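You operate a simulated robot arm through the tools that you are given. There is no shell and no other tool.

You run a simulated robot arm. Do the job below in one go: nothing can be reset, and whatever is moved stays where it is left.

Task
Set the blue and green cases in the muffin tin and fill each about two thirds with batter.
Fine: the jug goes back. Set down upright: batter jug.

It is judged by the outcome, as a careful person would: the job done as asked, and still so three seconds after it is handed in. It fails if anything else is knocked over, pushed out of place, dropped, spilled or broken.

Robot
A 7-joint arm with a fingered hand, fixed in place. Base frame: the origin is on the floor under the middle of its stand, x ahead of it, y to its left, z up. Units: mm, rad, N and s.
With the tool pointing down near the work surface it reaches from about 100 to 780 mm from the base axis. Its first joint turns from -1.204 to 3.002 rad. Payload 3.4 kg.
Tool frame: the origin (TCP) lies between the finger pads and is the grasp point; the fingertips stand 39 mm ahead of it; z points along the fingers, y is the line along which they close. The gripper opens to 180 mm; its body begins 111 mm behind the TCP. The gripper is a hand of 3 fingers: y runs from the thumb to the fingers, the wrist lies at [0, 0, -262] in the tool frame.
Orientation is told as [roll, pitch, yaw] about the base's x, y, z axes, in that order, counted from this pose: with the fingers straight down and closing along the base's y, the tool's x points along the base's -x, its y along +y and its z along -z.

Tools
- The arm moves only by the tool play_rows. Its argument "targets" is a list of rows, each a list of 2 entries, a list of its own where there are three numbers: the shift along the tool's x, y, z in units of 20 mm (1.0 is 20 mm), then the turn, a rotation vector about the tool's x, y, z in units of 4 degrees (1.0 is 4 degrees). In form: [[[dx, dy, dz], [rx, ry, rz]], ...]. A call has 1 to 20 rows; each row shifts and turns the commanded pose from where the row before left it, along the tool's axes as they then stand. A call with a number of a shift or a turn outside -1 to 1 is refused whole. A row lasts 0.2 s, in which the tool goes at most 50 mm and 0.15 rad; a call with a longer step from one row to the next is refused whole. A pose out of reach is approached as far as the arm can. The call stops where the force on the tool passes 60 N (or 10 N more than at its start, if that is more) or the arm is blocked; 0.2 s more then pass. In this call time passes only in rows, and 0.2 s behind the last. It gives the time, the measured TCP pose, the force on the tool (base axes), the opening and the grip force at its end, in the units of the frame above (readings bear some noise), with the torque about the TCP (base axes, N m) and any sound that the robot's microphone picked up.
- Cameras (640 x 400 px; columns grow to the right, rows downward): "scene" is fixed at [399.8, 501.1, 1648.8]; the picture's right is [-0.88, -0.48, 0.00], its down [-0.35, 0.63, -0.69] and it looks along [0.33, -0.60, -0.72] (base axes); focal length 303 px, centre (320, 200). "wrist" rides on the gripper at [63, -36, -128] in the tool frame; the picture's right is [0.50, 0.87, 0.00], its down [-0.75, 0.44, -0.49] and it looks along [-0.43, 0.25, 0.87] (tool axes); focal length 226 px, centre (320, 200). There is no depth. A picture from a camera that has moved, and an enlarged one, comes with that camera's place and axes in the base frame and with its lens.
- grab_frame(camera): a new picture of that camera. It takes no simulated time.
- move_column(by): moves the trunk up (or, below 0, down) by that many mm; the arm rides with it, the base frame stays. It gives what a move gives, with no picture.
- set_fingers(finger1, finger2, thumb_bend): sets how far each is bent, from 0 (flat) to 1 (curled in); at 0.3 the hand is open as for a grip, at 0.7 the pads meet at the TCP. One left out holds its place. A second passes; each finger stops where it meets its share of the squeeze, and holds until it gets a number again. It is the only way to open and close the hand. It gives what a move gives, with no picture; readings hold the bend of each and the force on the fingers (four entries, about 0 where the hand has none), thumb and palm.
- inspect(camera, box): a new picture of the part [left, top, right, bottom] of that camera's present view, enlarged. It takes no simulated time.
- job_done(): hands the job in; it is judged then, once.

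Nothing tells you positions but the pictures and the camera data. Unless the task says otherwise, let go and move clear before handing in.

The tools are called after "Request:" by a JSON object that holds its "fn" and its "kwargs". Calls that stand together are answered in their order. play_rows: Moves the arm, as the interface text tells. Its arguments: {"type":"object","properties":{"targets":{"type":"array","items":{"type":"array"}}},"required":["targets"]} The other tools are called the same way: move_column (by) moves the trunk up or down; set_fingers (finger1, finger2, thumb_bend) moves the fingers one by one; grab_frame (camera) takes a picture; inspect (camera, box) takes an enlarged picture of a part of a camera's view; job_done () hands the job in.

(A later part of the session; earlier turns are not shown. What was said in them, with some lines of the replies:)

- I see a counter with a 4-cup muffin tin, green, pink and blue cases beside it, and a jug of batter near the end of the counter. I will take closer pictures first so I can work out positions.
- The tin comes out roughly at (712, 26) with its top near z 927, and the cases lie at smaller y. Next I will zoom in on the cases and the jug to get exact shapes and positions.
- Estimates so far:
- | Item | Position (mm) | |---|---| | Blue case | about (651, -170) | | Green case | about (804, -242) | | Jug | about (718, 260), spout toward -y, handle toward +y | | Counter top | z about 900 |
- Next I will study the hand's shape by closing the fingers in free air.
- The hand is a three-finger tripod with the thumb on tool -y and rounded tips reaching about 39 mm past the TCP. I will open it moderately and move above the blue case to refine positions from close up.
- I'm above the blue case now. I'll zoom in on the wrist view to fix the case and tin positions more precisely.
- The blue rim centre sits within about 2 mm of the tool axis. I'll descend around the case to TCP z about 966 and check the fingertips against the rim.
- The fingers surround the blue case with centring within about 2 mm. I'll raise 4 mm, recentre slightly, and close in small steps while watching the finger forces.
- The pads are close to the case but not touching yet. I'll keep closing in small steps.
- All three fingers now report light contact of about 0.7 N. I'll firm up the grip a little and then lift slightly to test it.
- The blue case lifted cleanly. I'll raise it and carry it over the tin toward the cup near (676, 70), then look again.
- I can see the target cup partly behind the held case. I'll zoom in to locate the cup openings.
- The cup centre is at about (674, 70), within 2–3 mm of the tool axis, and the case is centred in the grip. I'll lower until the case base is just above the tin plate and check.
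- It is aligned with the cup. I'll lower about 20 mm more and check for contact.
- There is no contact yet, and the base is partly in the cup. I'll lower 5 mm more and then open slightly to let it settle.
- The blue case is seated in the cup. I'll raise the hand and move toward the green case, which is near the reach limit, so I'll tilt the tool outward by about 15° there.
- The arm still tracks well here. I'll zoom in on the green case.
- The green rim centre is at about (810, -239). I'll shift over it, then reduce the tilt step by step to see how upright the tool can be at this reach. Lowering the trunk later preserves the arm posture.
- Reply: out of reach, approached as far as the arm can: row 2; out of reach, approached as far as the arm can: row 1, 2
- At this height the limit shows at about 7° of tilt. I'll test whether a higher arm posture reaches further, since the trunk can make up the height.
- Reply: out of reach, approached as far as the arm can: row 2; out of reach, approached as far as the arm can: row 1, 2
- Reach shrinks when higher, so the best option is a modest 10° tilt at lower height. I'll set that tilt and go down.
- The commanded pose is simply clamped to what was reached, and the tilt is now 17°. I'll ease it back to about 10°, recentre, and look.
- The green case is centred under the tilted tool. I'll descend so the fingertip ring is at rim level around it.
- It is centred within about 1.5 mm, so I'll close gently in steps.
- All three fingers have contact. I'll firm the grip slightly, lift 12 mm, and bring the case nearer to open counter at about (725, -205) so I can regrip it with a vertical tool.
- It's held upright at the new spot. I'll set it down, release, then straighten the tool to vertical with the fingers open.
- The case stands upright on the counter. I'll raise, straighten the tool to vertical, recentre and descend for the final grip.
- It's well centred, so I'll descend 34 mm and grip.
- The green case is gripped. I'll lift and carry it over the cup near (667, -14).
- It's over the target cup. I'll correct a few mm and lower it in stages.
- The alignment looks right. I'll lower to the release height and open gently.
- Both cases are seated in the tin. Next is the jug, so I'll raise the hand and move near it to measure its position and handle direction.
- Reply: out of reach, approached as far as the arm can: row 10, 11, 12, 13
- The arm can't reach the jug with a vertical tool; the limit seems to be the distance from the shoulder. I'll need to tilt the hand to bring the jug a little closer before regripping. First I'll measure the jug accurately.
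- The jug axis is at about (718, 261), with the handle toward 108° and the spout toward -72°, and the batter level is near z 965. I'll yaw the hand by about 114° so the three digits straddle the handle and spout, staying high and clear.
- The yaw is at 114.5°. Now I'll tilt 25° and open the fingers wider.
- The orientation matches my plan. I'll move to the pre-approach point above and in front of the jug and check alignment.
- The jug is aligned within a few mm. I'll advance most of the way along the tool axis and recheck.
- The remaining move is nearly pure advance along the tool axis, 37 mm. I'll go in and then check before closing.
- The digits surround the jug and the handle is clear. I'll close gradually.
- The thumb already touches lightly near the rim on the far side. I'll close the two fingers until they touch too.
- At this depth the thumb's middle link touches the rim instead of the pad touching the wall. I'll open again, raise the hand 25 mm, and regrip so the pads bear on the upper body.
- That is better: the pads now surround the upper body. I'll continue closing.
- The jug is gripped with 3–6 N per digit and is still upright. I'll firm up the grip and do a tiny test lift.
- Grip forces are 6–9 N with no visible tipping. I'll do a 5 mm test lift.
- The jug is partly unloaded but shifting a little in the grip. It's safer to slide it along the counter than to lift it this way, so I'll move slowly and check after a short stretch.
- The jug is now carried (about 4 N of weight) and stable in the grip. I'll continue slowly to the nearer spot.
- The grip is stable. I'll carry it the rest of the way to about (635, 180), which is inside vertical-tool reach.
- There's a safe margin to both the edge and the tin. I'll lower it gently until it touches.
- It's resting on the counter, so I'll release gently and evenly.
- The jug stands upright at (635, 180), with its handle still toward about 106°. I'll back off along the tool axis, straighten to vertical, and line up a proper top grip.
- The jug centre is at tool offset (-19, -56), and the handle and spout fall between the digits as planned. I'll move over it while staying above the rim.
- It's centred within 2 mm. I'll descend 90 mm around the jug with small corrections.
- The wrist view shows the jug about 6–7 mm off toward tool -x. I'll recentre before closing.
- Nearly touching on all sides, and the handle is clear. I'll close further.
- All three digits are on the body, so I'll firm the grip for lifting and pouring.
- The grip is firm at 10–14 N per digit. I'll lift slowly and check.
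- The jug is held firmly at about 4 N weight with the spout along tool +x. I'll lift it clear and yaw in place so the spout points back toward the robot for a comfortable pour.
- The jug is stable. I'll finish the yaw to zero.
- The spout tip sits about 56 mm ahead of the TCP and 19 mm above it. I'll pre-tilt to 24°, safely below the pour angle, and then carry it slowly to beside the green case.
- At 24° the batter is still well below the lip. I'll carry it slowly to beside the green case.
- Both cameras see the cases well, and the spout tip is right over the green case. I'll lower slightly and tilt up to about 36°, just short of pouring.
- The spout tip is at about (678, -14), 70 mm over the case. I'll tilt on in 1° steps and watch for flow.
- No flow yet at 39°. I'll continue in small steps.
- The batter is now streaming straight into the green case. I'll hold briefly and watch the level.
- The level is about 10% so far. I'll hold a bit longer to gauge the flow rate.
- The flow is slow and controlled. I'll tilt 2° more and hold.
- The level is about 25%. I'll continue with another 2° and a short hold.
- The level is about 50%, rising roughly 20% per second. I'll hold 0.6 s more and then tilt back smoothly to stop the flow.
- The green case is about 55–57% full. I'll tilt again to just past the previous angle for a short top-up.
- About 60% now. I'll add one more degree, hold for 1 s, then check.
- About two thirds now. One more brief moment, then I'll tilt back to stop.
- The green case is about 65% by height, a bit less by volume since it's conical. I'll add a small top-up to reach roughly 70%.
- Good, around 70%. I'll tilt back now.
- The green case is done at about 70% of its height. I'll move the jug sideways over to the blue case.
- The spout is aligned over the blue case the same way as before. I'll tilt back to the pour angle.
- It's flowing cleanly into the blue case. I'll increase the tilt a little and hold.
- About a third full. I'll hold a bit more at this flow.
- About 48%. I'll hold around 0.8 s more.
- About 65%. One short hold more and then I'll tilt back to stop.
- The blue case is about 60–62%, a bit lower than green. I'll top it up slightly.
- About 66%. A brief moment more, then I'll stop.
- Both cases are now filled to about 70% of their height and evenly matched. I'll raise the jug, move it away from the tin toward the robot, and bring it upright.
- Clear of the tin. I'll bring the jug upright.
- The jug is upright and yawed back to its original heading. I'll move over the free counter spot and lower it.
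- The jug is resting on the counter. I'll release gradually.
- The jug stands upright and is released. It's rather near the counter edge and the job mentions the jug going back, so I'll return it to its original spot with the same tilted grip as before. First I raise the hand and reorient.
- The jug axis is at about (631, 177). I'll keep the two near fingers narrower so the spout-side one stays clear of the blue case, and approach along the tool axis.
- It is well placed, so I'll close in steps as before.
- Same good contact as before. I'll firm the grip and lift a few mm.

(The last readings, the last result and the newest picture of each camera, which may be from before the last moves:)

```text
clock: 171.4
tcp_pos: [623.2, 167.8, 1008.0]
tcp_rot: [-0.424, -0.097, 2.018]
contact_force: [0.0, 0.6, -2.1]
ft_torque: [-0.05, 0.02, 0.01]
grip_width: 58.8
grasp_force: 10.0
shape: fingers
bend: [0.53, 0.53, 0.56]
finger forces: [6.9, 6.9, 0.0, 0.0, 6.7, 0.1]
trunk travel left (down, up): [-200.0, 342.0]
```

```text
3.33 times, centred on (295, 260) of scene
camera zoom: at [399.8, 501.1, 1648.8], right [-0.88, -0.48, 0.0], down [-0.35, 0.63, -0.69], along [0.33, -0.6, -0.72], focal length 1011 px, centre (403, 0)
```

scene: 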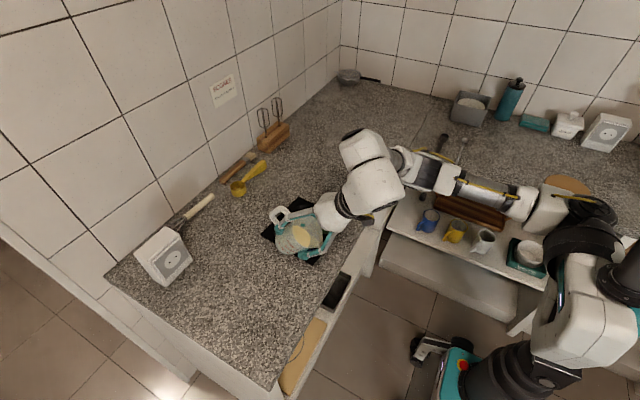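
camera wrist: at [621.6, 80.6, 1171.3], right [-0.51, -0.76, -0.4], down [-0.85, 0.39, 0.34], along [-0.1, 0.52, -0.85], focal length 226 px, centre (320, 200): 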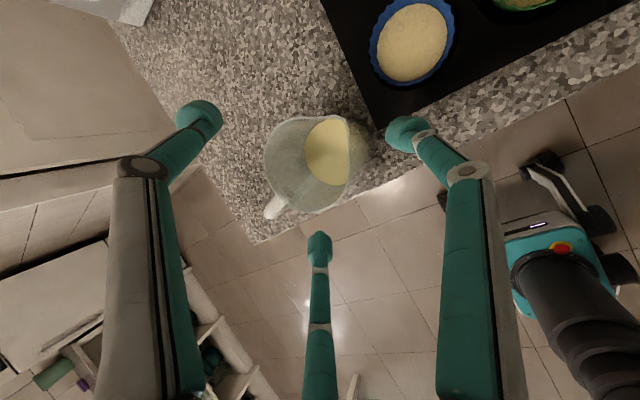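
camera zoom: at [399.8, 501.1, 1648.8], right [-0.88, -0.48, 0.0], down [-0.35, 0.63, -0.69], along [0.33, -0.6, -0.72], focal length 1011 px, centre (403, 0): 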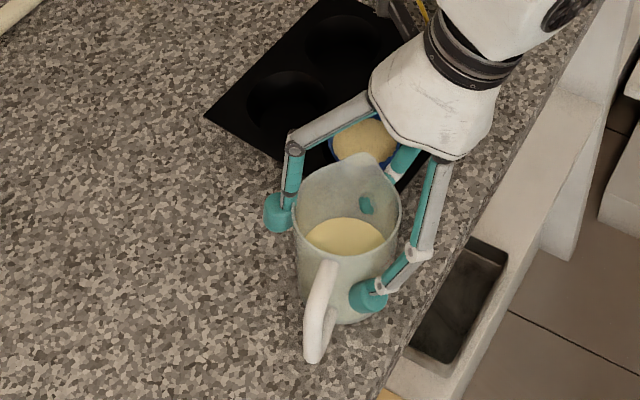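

It's carried with about 2–2.5 N of weight. I'll move it slowly back toward its original spot.

Request:
{"fn": "play_rows", "kwargs": {"targets": [[[-0.01, -0.041, -0.09], [0, 0, 0]], [[-0.06, -0.15, 0.075], [0, 0, 0]], [[-0.0917, -0.253, 0.1247], [0, 0, 0]], [[-0.0917, -0.253, 0.1247], [0, 0, 0]], [[-0.0917, -0.253, 0.1247], [0, 0, 0]], [[-0.0917, -0.253, 0.1247], [0, 0, 0]], [[-0.0917, -0.253, 0.1247], [0, 0, 0]], [[-0.0917, -0.253, 0.1247], [0, 0, 0]], [[-0.0917, -0.253, 0.1247], [0, 0, 0]], [[-0.0917, -0.253, 0.1247], [0, 0, 0]]]}}

Request:
{"fn": "inspect", "kwargs": {"camera": "wrist", "box": [170, 70, 470, 290]}}

Request:
{"fn": "inspect", "kwargs": {"camera": "scene", "box": [230, 210, 340, 330]}}

```text
clock: 173.6
tcp_pos: [660.9, 203.4, 1009.8]
tcp_rot: [-0.425, -0.099, 2.02]
contact_force: [0.6, 0.6, -2.1]
ft_torque: [-0.08, 0.01, -0.03]
grip_width: 55.1
grasp_force: 9.0
shape: fingers
bend: [0.53, 0.53, 0.57]
finger forces: [6.3, 6.2, 0.0, 0.0, 5.4, 0.0]
trunk travel left (down, up): [-200.0, 342.0]
```

```text
1.82 times, centred on (320, 180) of wrist
camera zoom: at [675.4, 127.8, 1135.1], right [-0.51, -0.76, -0.4], down [-0.85, 0.39, 0.34], along [-0.1, 0.52, -0.85], focal length 411 px, centre (320, 236)
```

zoom: 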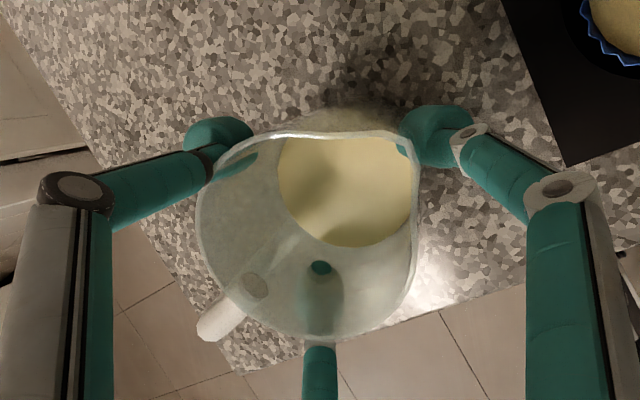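

```text
3.33 times, centred on (285, 270) of scene
camera zoom: at [399.8, 501.1, 1648.8], right [-0.88, -0.48, 0.0], down [-0.35, 0.63, -0.69], along [0.33, -0.6, -0.72], focal length 1011 px, centre (437, -33)
```

zoom: 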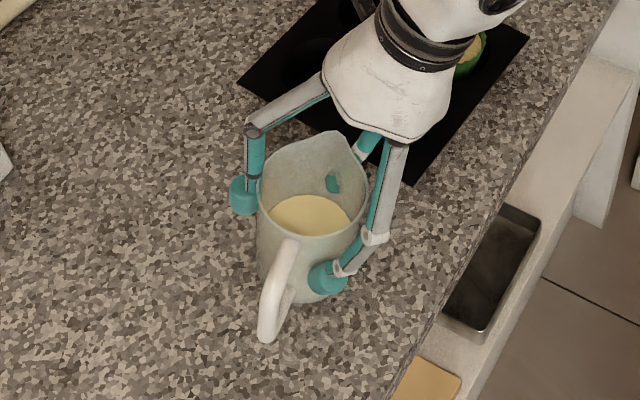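

The grip is creeping slowly, with the thumb closing in near the rim. I'll set the jug down here right away instead of carrying it further in this grip.

Request:
{"fn": "play_rows", "kwargs": {"targets": [[[0.005, 0.0206, 0.0453], [0, 0, 0]], [[0.005, 0.0206, 0.0453], [0, 0, 0]], [[0.005, 0.0206, 0.0453], [0, 0, 0]], [[0.005, 0.0206, 0.0453], [0, 0, 0]]]}}

Request:
{"fn": "inspect", "kwargs": {"camera": "scene", "box": [230, 210, 340, 330]}}

Request:
{"fn": "inspect", "kwargs": {"camera": "wrist", "box": [170, 70, 470, 290]}}

```text
clock: 174.6
tcp_pos: [662.2, 203.2, 1007.0]
tcp_rot: [-0.426, -0.099, 2.019]
contact_force: [0.3, -0.1, -2.9]
ft_torque: [-0.06, 0.01, 0.03]
grip_width: 55.1
grasp_force: 9.1
shape: fingers
bend: [0.53, 0.53, 0.57]
finger forces: [6.4, 6.2, 0.0, 0.0, 5.5, 0.0]
trunk travel left (down, up): [-200.0, 342.0]
```

```text
3.33 times, centred on (285, 270) of scene
camera zoom: at [399.8, 501.1, 1648.8], right [-0.88, -0.48, 0.0], down [-0.35, 0.63, -0.69], along [0.33, -0.6, -0.72], focal length 1011 px, centre (437, -33)
```

zoom: 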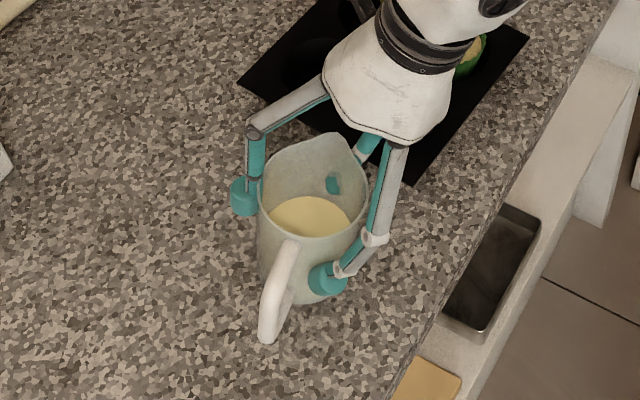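

```text
1.82 times, centred on (320, 180) of wrist
camera zoom: at [675.9, 127.1, 1131.8], right [-0.51, -0.76, -0.4], down [-0.85, 0.39, 0.34], along [-0.1, 0.52, -0.85], focal length 411 px, centre (320, 236)
```

zoom: 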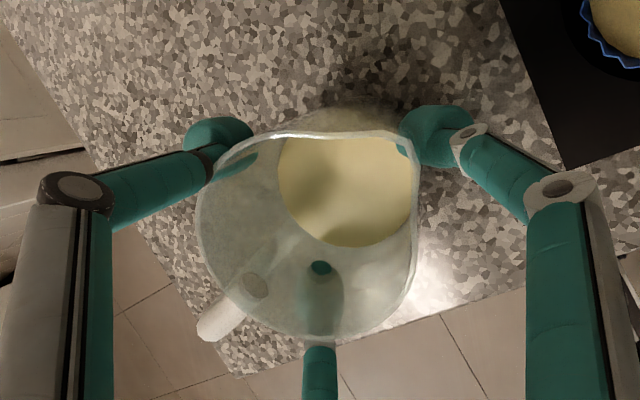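

It has actually settled: forces and pose are unchanged now, and it is only a few mm above the counter. I'll continue in short stretches and keep watching.

Request:
{"fn": "play_rows", "kwargs": {"targets": [[[-0.06, -0.15, 0.075], [0, 0, 0]], [[-0.08, -0.22, 0.11], [0, 0, 0]], [[-0.08, -0.22, 0.11], [0, 0, 0]], [[-0.08, -0.22, 0.11], [0, 0, 0]], [[-0.06, -0.15, 0.075], [0, 0, 0]]]}}

Request:
{"fn": "inspect", "kwargs": {"camera": "wrist", "box": [170, 70, 470, 290]}}

Request:
{"fn": "inspect", "kwargs": {"camera": "scene", "box": [220, 210, 330, 330]}}

```text
clock: 175.8
tcp_pos: [678.0, 219.4, 1005.9]
tcp_rot: [-0.426, -0.099, 2.019]
contact_force: [-0.7, -0.3, -2.1]
ft_torque: [-0.1, 0.07, -0.01]
grip_width: 55.0
grasp_force: 9.1
shape: fingers
bend: [0.53, 0.53, 0.57]
finger forces: [6.5, 6.1, 0.0, 0.1, 5.4, 0.0]
trunk travel left (down, up): [-200.0, 342.0]
```

```text
1.82 times, centred on (320, 180) of wrist
camera zoom: at [692.1, 142.6, 1130.6], right [-0.51, -0.76, -0.4], down [-0.85, 0.39, 0.34], along [-0.1, 0.52, -0.85], focal length 411 px, centre (320, 236)
```

zoom: 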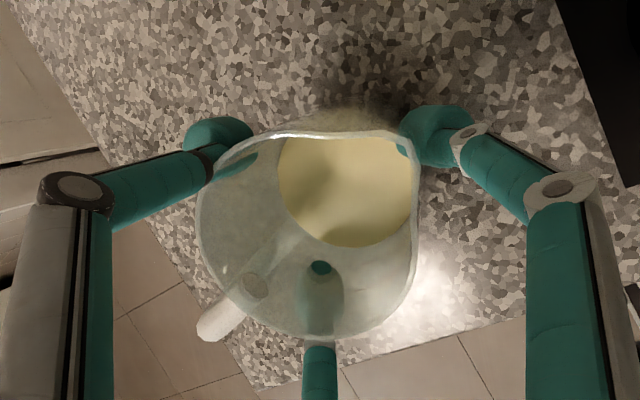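

```text
3.33 times, centred on (275, 270) of scene
camera zoom: at [399.8, 501.1, 1648.8], right [-0.88, -0.48, 0.0], down [-0.35, 0.63, -0.69], along [0.33, -0.6, -0.72], focal length 1011 px, centre (470, -33)
```

zoom: 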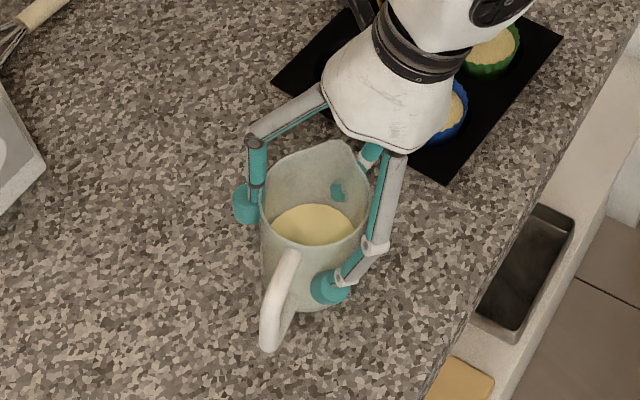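

It's holding steady, so I'll finish the last 30 mm or so.

Request:
{"fn": "play_rows", "kwargs": {"targets": [[[-0.06, -0.15, 0.075], [0, 0, 0]], [[-0.08, -0.22, 0.11], [0, 0, 0]], [[-0.08, -0.22, 0.11], [0, 0, 0]], [[-0.08, -0.22, 0.11], [0, 0, 0]], [[-0.08, -0.22, 0.11], [0, 0, 0]], [[-0.08, -0.22, 0.11], [0, 0, 0]], [[-0.08, -0.22, 0.11], [0, 0, 0]], [[-0.08, -0.22, 0.11], [0, 0, 0]], [[-0.06, -0.15, 0.075], [0, 0, 0]]]}}

Request:
{"fn": "inspect", "kwargs": {"camera": "wrist", "box": [170, 70, 470, 290]}}

Request:
{"fn": "inspect", "kwargs": {"camera": "scene", "box": [210, 210, 320, 330]}}

```text
clock: 177.8
tcp_pos: [709.3, 249.8, 1006.2]
tcp_rot: [-0.424, -0.1, 2.017]
contact_force: [-0.2, -0.1, -1.9]
ft_torque: [-0.03, 0.07, 0.01]
grip_width: 55.3
grasp_force: 9.6
shape: fingers
bend: [0.53, 0.53, 0.57]
finger forces: [6.7, 6.2, 0.0, 0.1, 5.4, 0.0]
trunk travel left (down, up): [-200.0, 342.0]
```

```text
1.82 times, centred on (320, 180) of wrist
camera zoom: at [722.7, 173.3, 1130.4], right [-0.51, -0.76, -0.4], down [-0.85, 0.39, 0.34], along [-0.1, 0.52, -0.85], focal length 411 px, centre (320, 236)
```

zoom: 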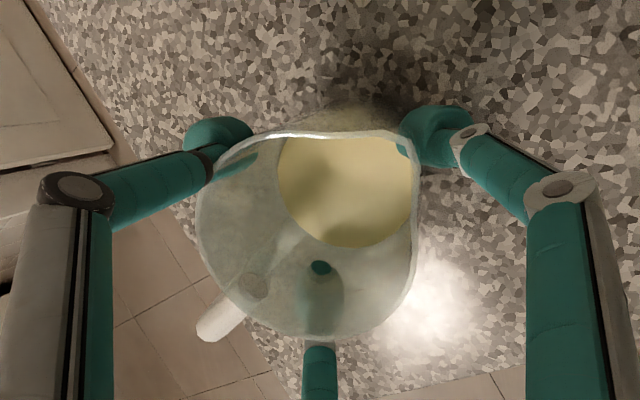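

```text
3.33 times, centred on (265, 270) of scene
camera zoom: at [399.8, 501.1, 1648.8], right [-0.88, -0.48, 0.0], down [-0.35, 0.63, -0.69], along [0.33, -0.6, -0.72], focal length 1011 px, centre (503, -33)
```

zoom: 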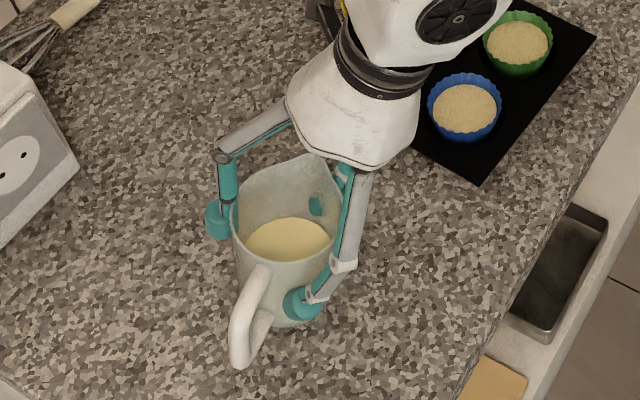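

The jug is at its original spot now. I'll lower it gently until the counter takes the weight.

Request:
{"fn": "play_rows", "kwargs": {"targets": [[[0.005, 0.0206, 0.0453], [0, 0, 0]], [[0, 0, 0], [0, 0, 0]]]}}

Request:
{"fn": "play_rows", "kwargs": {"targets": [[[0.005, 0.0206, 0.0453], [0, 0, 0]], [[0, 0, 0], [0, 0, 0]]]}}

Request:
{"fn": "play_rows", "kwargs": {"targets": [[[0.0025, 0.0103, 0.0227], [0, 0, 0]], [[0, 0, 0], [0, 0, 0]]]}}

```text
clock: 178.4
tcp_pos: [707.8, 249.6, 1005.1]
tcp_rot: [-0.424, -0.099, 2.019]
contact_force: [0.1, 0.6, 0.8]
ft_torque: [-0.05, 0.05, -0.01]
grip_width: 55.3
grasp_force: 9.4
shape: fingers
bend: [0.53, 0.53, 0.57]
finger forces: [6.6, 6.2, 0.0, 0.0, 6.2, 0.1]
trunk travel left (down, up): [-200.0, 342.0]
```

```text
clock: 179.0
tcp_pos: [707.9, 248.6, 1004.7]
tcp_rot: [-0.425, -0.098, 2.019]
contact_force: [0.9, 0.4, 5.3]
ft_torque: [-0.05, -0.01, 0.01]
grip_width: 55.4
grasp_force: 10.0
shape: fingers
bend: [0.54, 0.54, 0.56]
finger forces: [6.7, 6.1, 0.0, 0.0, 7.9, 0.0]
trunk travel left (down, up): [-200.0, 342.0]
```

```text
clock: 179.6
tcp_pos: [708.2, 248.6, 1003.6]
tcp_rot: [-0.427, -0.098, 2.02]
contact_force: [0.7, 0.3, 6.6]
ft_torque: [-0.03, 0.01, -0.01]
grip_width: 55.0
grasp_force: 10.5
shape: fingers
bend: [0.54, 0.54, 0.56]
finger forces: [6.8, 6.4, 0.1, 0.1, 8.5, 0.0]
trunk travel left (down, up): [-200.0, 342.0]
```

It's firmly on the counter. I'll ease the grip off gradually, in small steps so the jug settles flat.

Request:
{"fn": "set_fingers", "kwargs": {"finger1": 0.56, "finger2": 0.56, "thumb_bend": 0.57}}

Request:
{"fn": "set_fingers", "kwargs": {"finger1": 0.53, "finger2": 0.53, "thumb_bend": 0.545}}

Request:
{"fn": "inspect", "kwargs": {"camera": "scene", "box": [210, 210, 320, 330]}}

Request:
{"fn": "inspect", "kwargs": {"camera": "wrist", "box": [170, 70, 470, 290]}}

```text
clock: 180.6
tcp_pos: [707.5, 249.7, 1003.1]
tcp_rot: [-0.427, -0.098, 2.02]
contact_force: [1.7, 2.1, 4.2]
ft_torque: [-0.05, 0.03, 0.06]
grip_width: 57.6
grasp_force: 5.0
shape: fingers
bend: [0.54, 0.53, 0.55]
finger forces: [2.9, 2.7, 0.0, 0.0, 4.1, 0.1]
trunk travel left (down, up): [-200.0, 342.0]
```

```text
clock: 181.6
tcp_pos: [708.3, 248.7, 1003.1]
tcp_rot: [-0.426, -0.098, 2.02]
contact_force: [0.5, 0.5, 1.6]
ft_torque: [0.01, 0.0, 0.02]
grip_width: 61.1
grasp_force: 1.5
shape: fingers
bend: [0.53, 0.53, 0.53]
finger forces: [0.4, 0.5, 0.1, 0.0, 1.4, 0.0]
trunk travel left (down, up): [-200.0, 342.0]
```

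```text
3.33 times, centred on (265, 270) of scene
camera zoom: at [399.8, 501.1, 1648.8], right [-0.88, -0.48, 0.0], down [-0.35, 0.63, -0.69], along [0.33, -0.6, -0.72], focal length 1011 px, centre (503, -33)
```

zoom: 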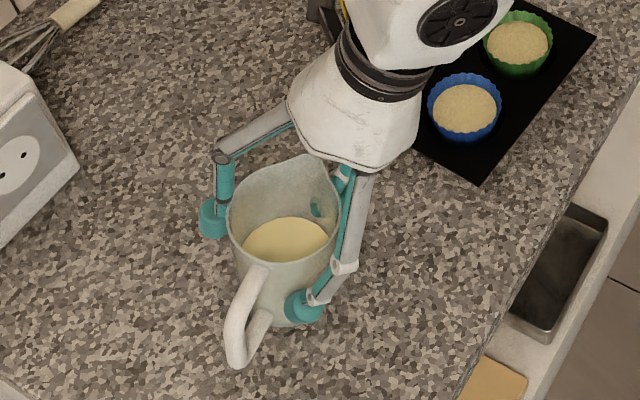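

```text
1.82 times, centred on (320, 180) of wrist
camera zoom: at [722.6, 172.8, 1127.7], right [-0.51, -0.76, -0.4], down [-0.85, 0.39, 0.34], along [-0.1, 0.52, -0.85], focal length 411 px, centre (320, 236)
```

zoom: 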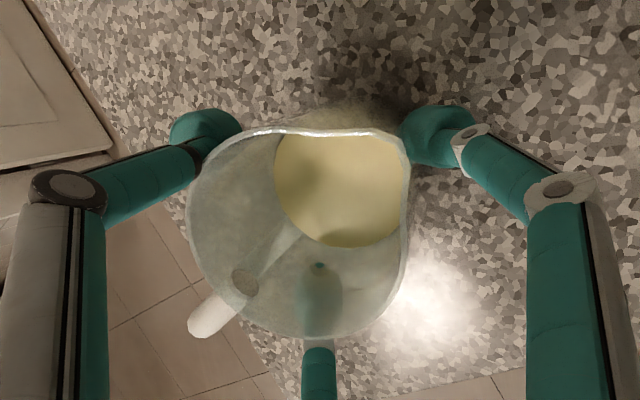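

Request:
{"fn": "set_fingers", "kwargs": {"finger1": 0.505, "finger2": 0.505, "thumb_bend": 0.51}}

Request:
{"fn": "set_fingers", "kwargs": {"finger1": 0.44, "finger2": 0.44, "thumb_bend": 0.38}}

Request:
{"fn": "inspect", "kwargs": {"camera": "scene", "box": [210, 210, 320, 330]}}

Request:
{"fn": "inspect", "kwargs": {"camera": "wrist", "box": [170, 70, 470, 290]}}

```text
clock: 182.6
tcp_pos: [707.7, 248.1, 1003.6]
tcp_rot: [-0.428, -0.098, 2.019]
contact_force: [1.4, -0.3, 0.2]
ft_torque: [-0.01, 0.02, -0.03]
grip_width: 71.8
grasp_force: 0.1
shape: fingers
bend: [0.5, 0.5, 0.51]
finger forces: [0.3, 0.1, 0.0, 0.0, 0.5, 0.0]
trunk travel left (down, up): [-200.0, 342.0]
```

```text
clock: 183.6
tcp_pos: [708.1, 249.7, 1002.2]
tcp_rot: [-0.426, -0.098, 2.018]
contact_force: [0.0, -0.4, 0.2]
ft_torque: [-0.01, -0.02, 0.0]
grip_width: 108.3
grasp_force: 0.1
shape: fingers
bend: [0.44, 0.44, 0.38]
finger forces: [0.1, 0.1, 0.0, 0.0, 0.0, 0.0]
trunk travel left (down, up): [-200.0, 342.0]
```

```text
3.33 times, centred on (265, 270) of scene
camera zoom: at [399.8, 501.1, 1648.8], right [-0.88, -0.48, 0.0], down [-0.35, 0.63, -0.69], along [0.33, -0.6, -0.72], focal length 1011 px, centre (503, -33)
```

zoom: 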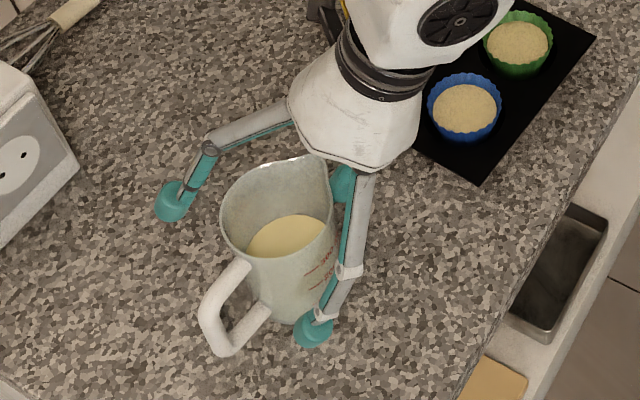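

```text
1.82 times, centred on (320, 180) of wrist
camera zoom: at [722.5, 172.6, 1127.9], right [-0.51, -0.76, -0.4], down [-0.85, 0.39, 0.34], along [-0.1, 0.52, -0.85], focal length 411 px, centre (320, 236)
```

zoom: 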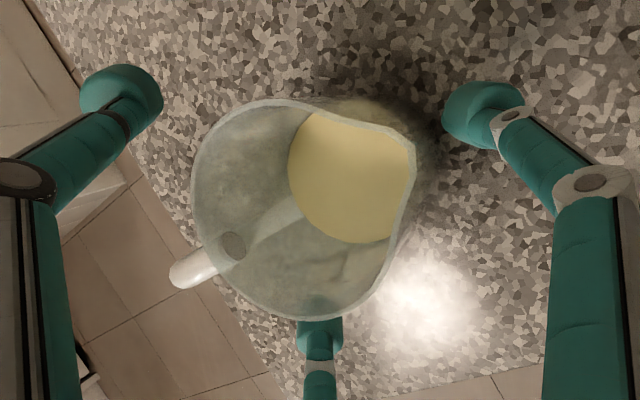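

The jug is upright and free (it only turned slightly about its axis). I'll retreat along the tool axis, well clear.

Request:
{"fn": "play_rows", "kwargs": {"targets": [[[0, 0, -0.4], [0, 0, 0]], [[0, 0, -0.8], [0, 0, 0]], [[0, 0, -1], [0, 0, 0]], [[0, 0, -1], [0, 0, 0]], [[0, 0, -1], [0, 0, 0]], [[0, 0, -1], [0, 0, 0]], [[0, 0, -1], [0, 0, 0]]]}}

Request:
{"fn": "grab_frame", "kwargs": {"camera": "scene"}}

Request:
{"fn": "grab_frame", "kwargs": {"camera": "wrist"}}

```text
clock: 185.2
tcp_pos: [666.3, 214.9, 1116.3]
tcp_rot: [-0.425, -0.097, 2.019]
contact_force: [-0.1, -0.9, -0.7]
ft_torque: [0.02, -0.01, -0.03]
grip_width: 108.2
grasp_force: 0.0
shape: fingers
bend: [0.44, 0.44, 0.38]
finger forces: [0.1, 0.1, 0.1, 0.0, 0.1, 0.0]
trunk travel left (down, up): [-200.0, 342.0]
```

```text
taken
```

scene: 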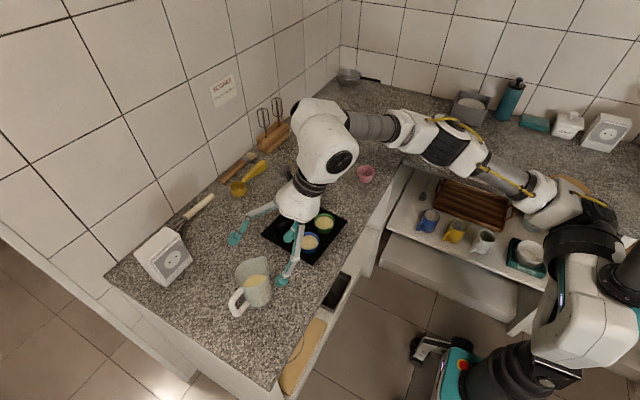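

```text
taken
camera wrist: at [680.5, 139.7, 1242.2], right [-0.51, -0.76, -0.41], down [-0.85, 0.39, 0.34], along [-0.1, 0.52, -0.85], focal length 226 px, centre (320, 200)
```

wrist: 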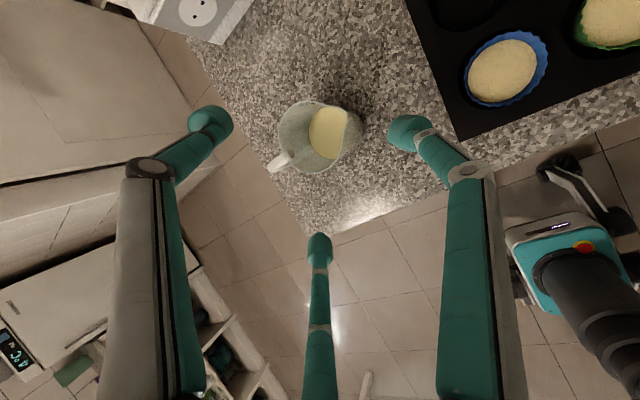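

All is clear. I'll move the hand further up and away, then do a final check of the cases, tin, jug and surroundings.

Request:
{"fn": "play_rows", "kwargs": {"targets": [[[-0.047, 0.567, -0.914], [0, 0, 0]], [[-0.047, 0.567, -0.914], [0, 0, 0]], [[-0.047, 0.567, -0.914], [0, 0, 0]], [[-0.047, 0.567, -0.914], [0, 0, 0]], [[-0.047, 0.567, -0.914], [0, 0, 0]], [[-0.047, 0.567, -0.914], [0, 0, 0]]]}}

Request:
{"fn": "inspect", "kwargs": {"camera": "scene", "box": [210, 140, 390, 340]}}

Request:
{"fn": "inspect", "kwargs": {"camera": "scene", "box": [220, 250, 290, 330]}}

Request:
{"fn": "inspect", "kwargs": {"camera": "scene", "box": [255, 190, 355, 265]}}

```text
clock: 186.6
tcp_pos: [571.4, 168.0, 1190.3]
tcp_rot: [-0.425, -0.097, 2.019]
contact_force: [0.1, 0.3, 0.0]
ft_torque: [0.03, -0.01, -0.03]
grip_width: 108.5
grasp_force: 0.1
shape: fingers
bend: [0.44, 0.44, 0.38]
finger forces: [0.0, 0.0, 0.0, 0.0, 0.0, 0.0]
trunk travel left (down, up): [-200.0, 342.0]
```

```text
2.00 times, centred on (300, 240) of scene
camera zoom: at [399.8, 501.1, 1648.8], right [-0.88, -0.48, 0.0], down [-0.35, 0.63, -0.69], along [0.33, -0.6, -0.72], focal length 607 px, centre (360, 120)
```

zoom: 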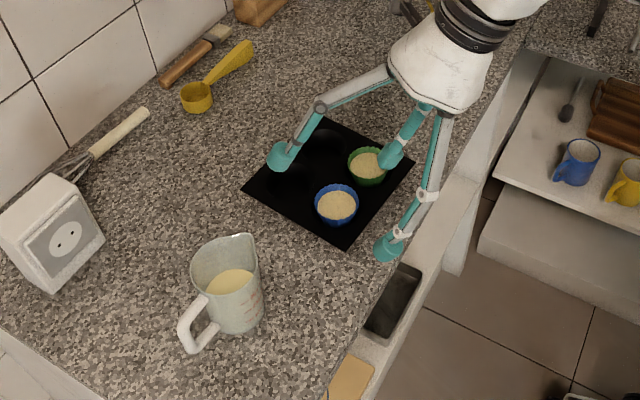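

```text
5.00 times, centred on (255, 290) of scene
camera zoom: at [399.8, 501.1, 1648.8], right [-0.88, -0.48, 0.0], down [-0.35, 0.63, -0.69], along [0.33, -0.6, -0.72], focal length 1517 px, centre (645, -250)
```

zoom: 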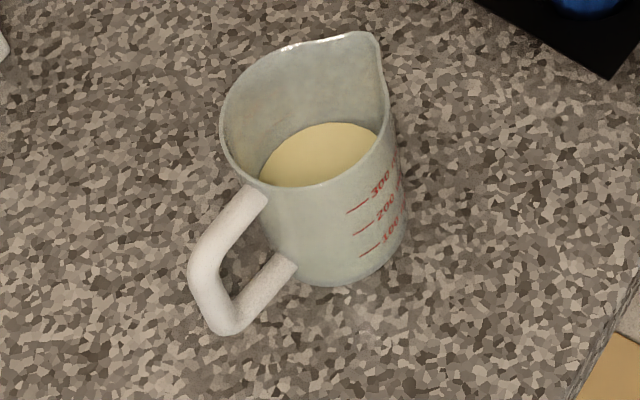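

```text
5.33 times, centred on (305, 228) of scene
camera zoom: at [399.8, 501.1, 1648.8], right [-0.88, -0.48, 0.0], down [-0.35, 0.63, -0.69], along [0.33, -0.6, -0.72], focal length 1618 px, centre (400, 53)
```

zoom: 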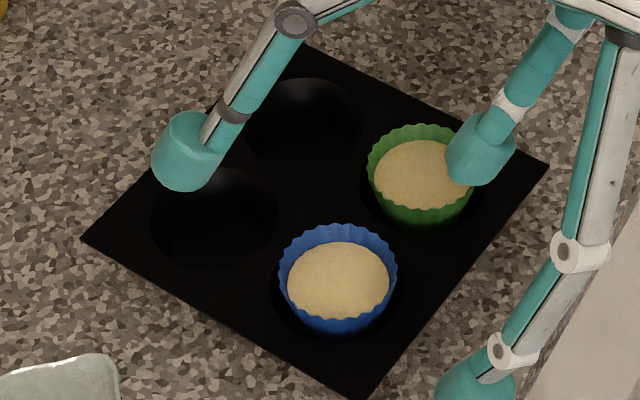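

Both cases sit in the tin, each filled to about two thirds with no spills. The jug stands upright back at its original spot, the tin hasn't moved, and the hand is well clear, so I'm handing the job in.

Request:
{"fn": "job_done", "kwargs": {}}

```text
The job is handed in.
```

The blue and green cases are in the muffin tin. Each holds batter to about 70% of its height by my reading of the camera pictures, and nothing was spilled.

- **Jug:** it stands upright within about a centimetre of where it started, turned slightly about its own axis. The arm could not reach it upright at that spot. I slid it nearer to grip it for pouring, then carried it back afterwards.
- **Everything else:** the tin has not shifted, and I saw nothing knocked or moved out of place. The hand was clear of the counter when I handed in.
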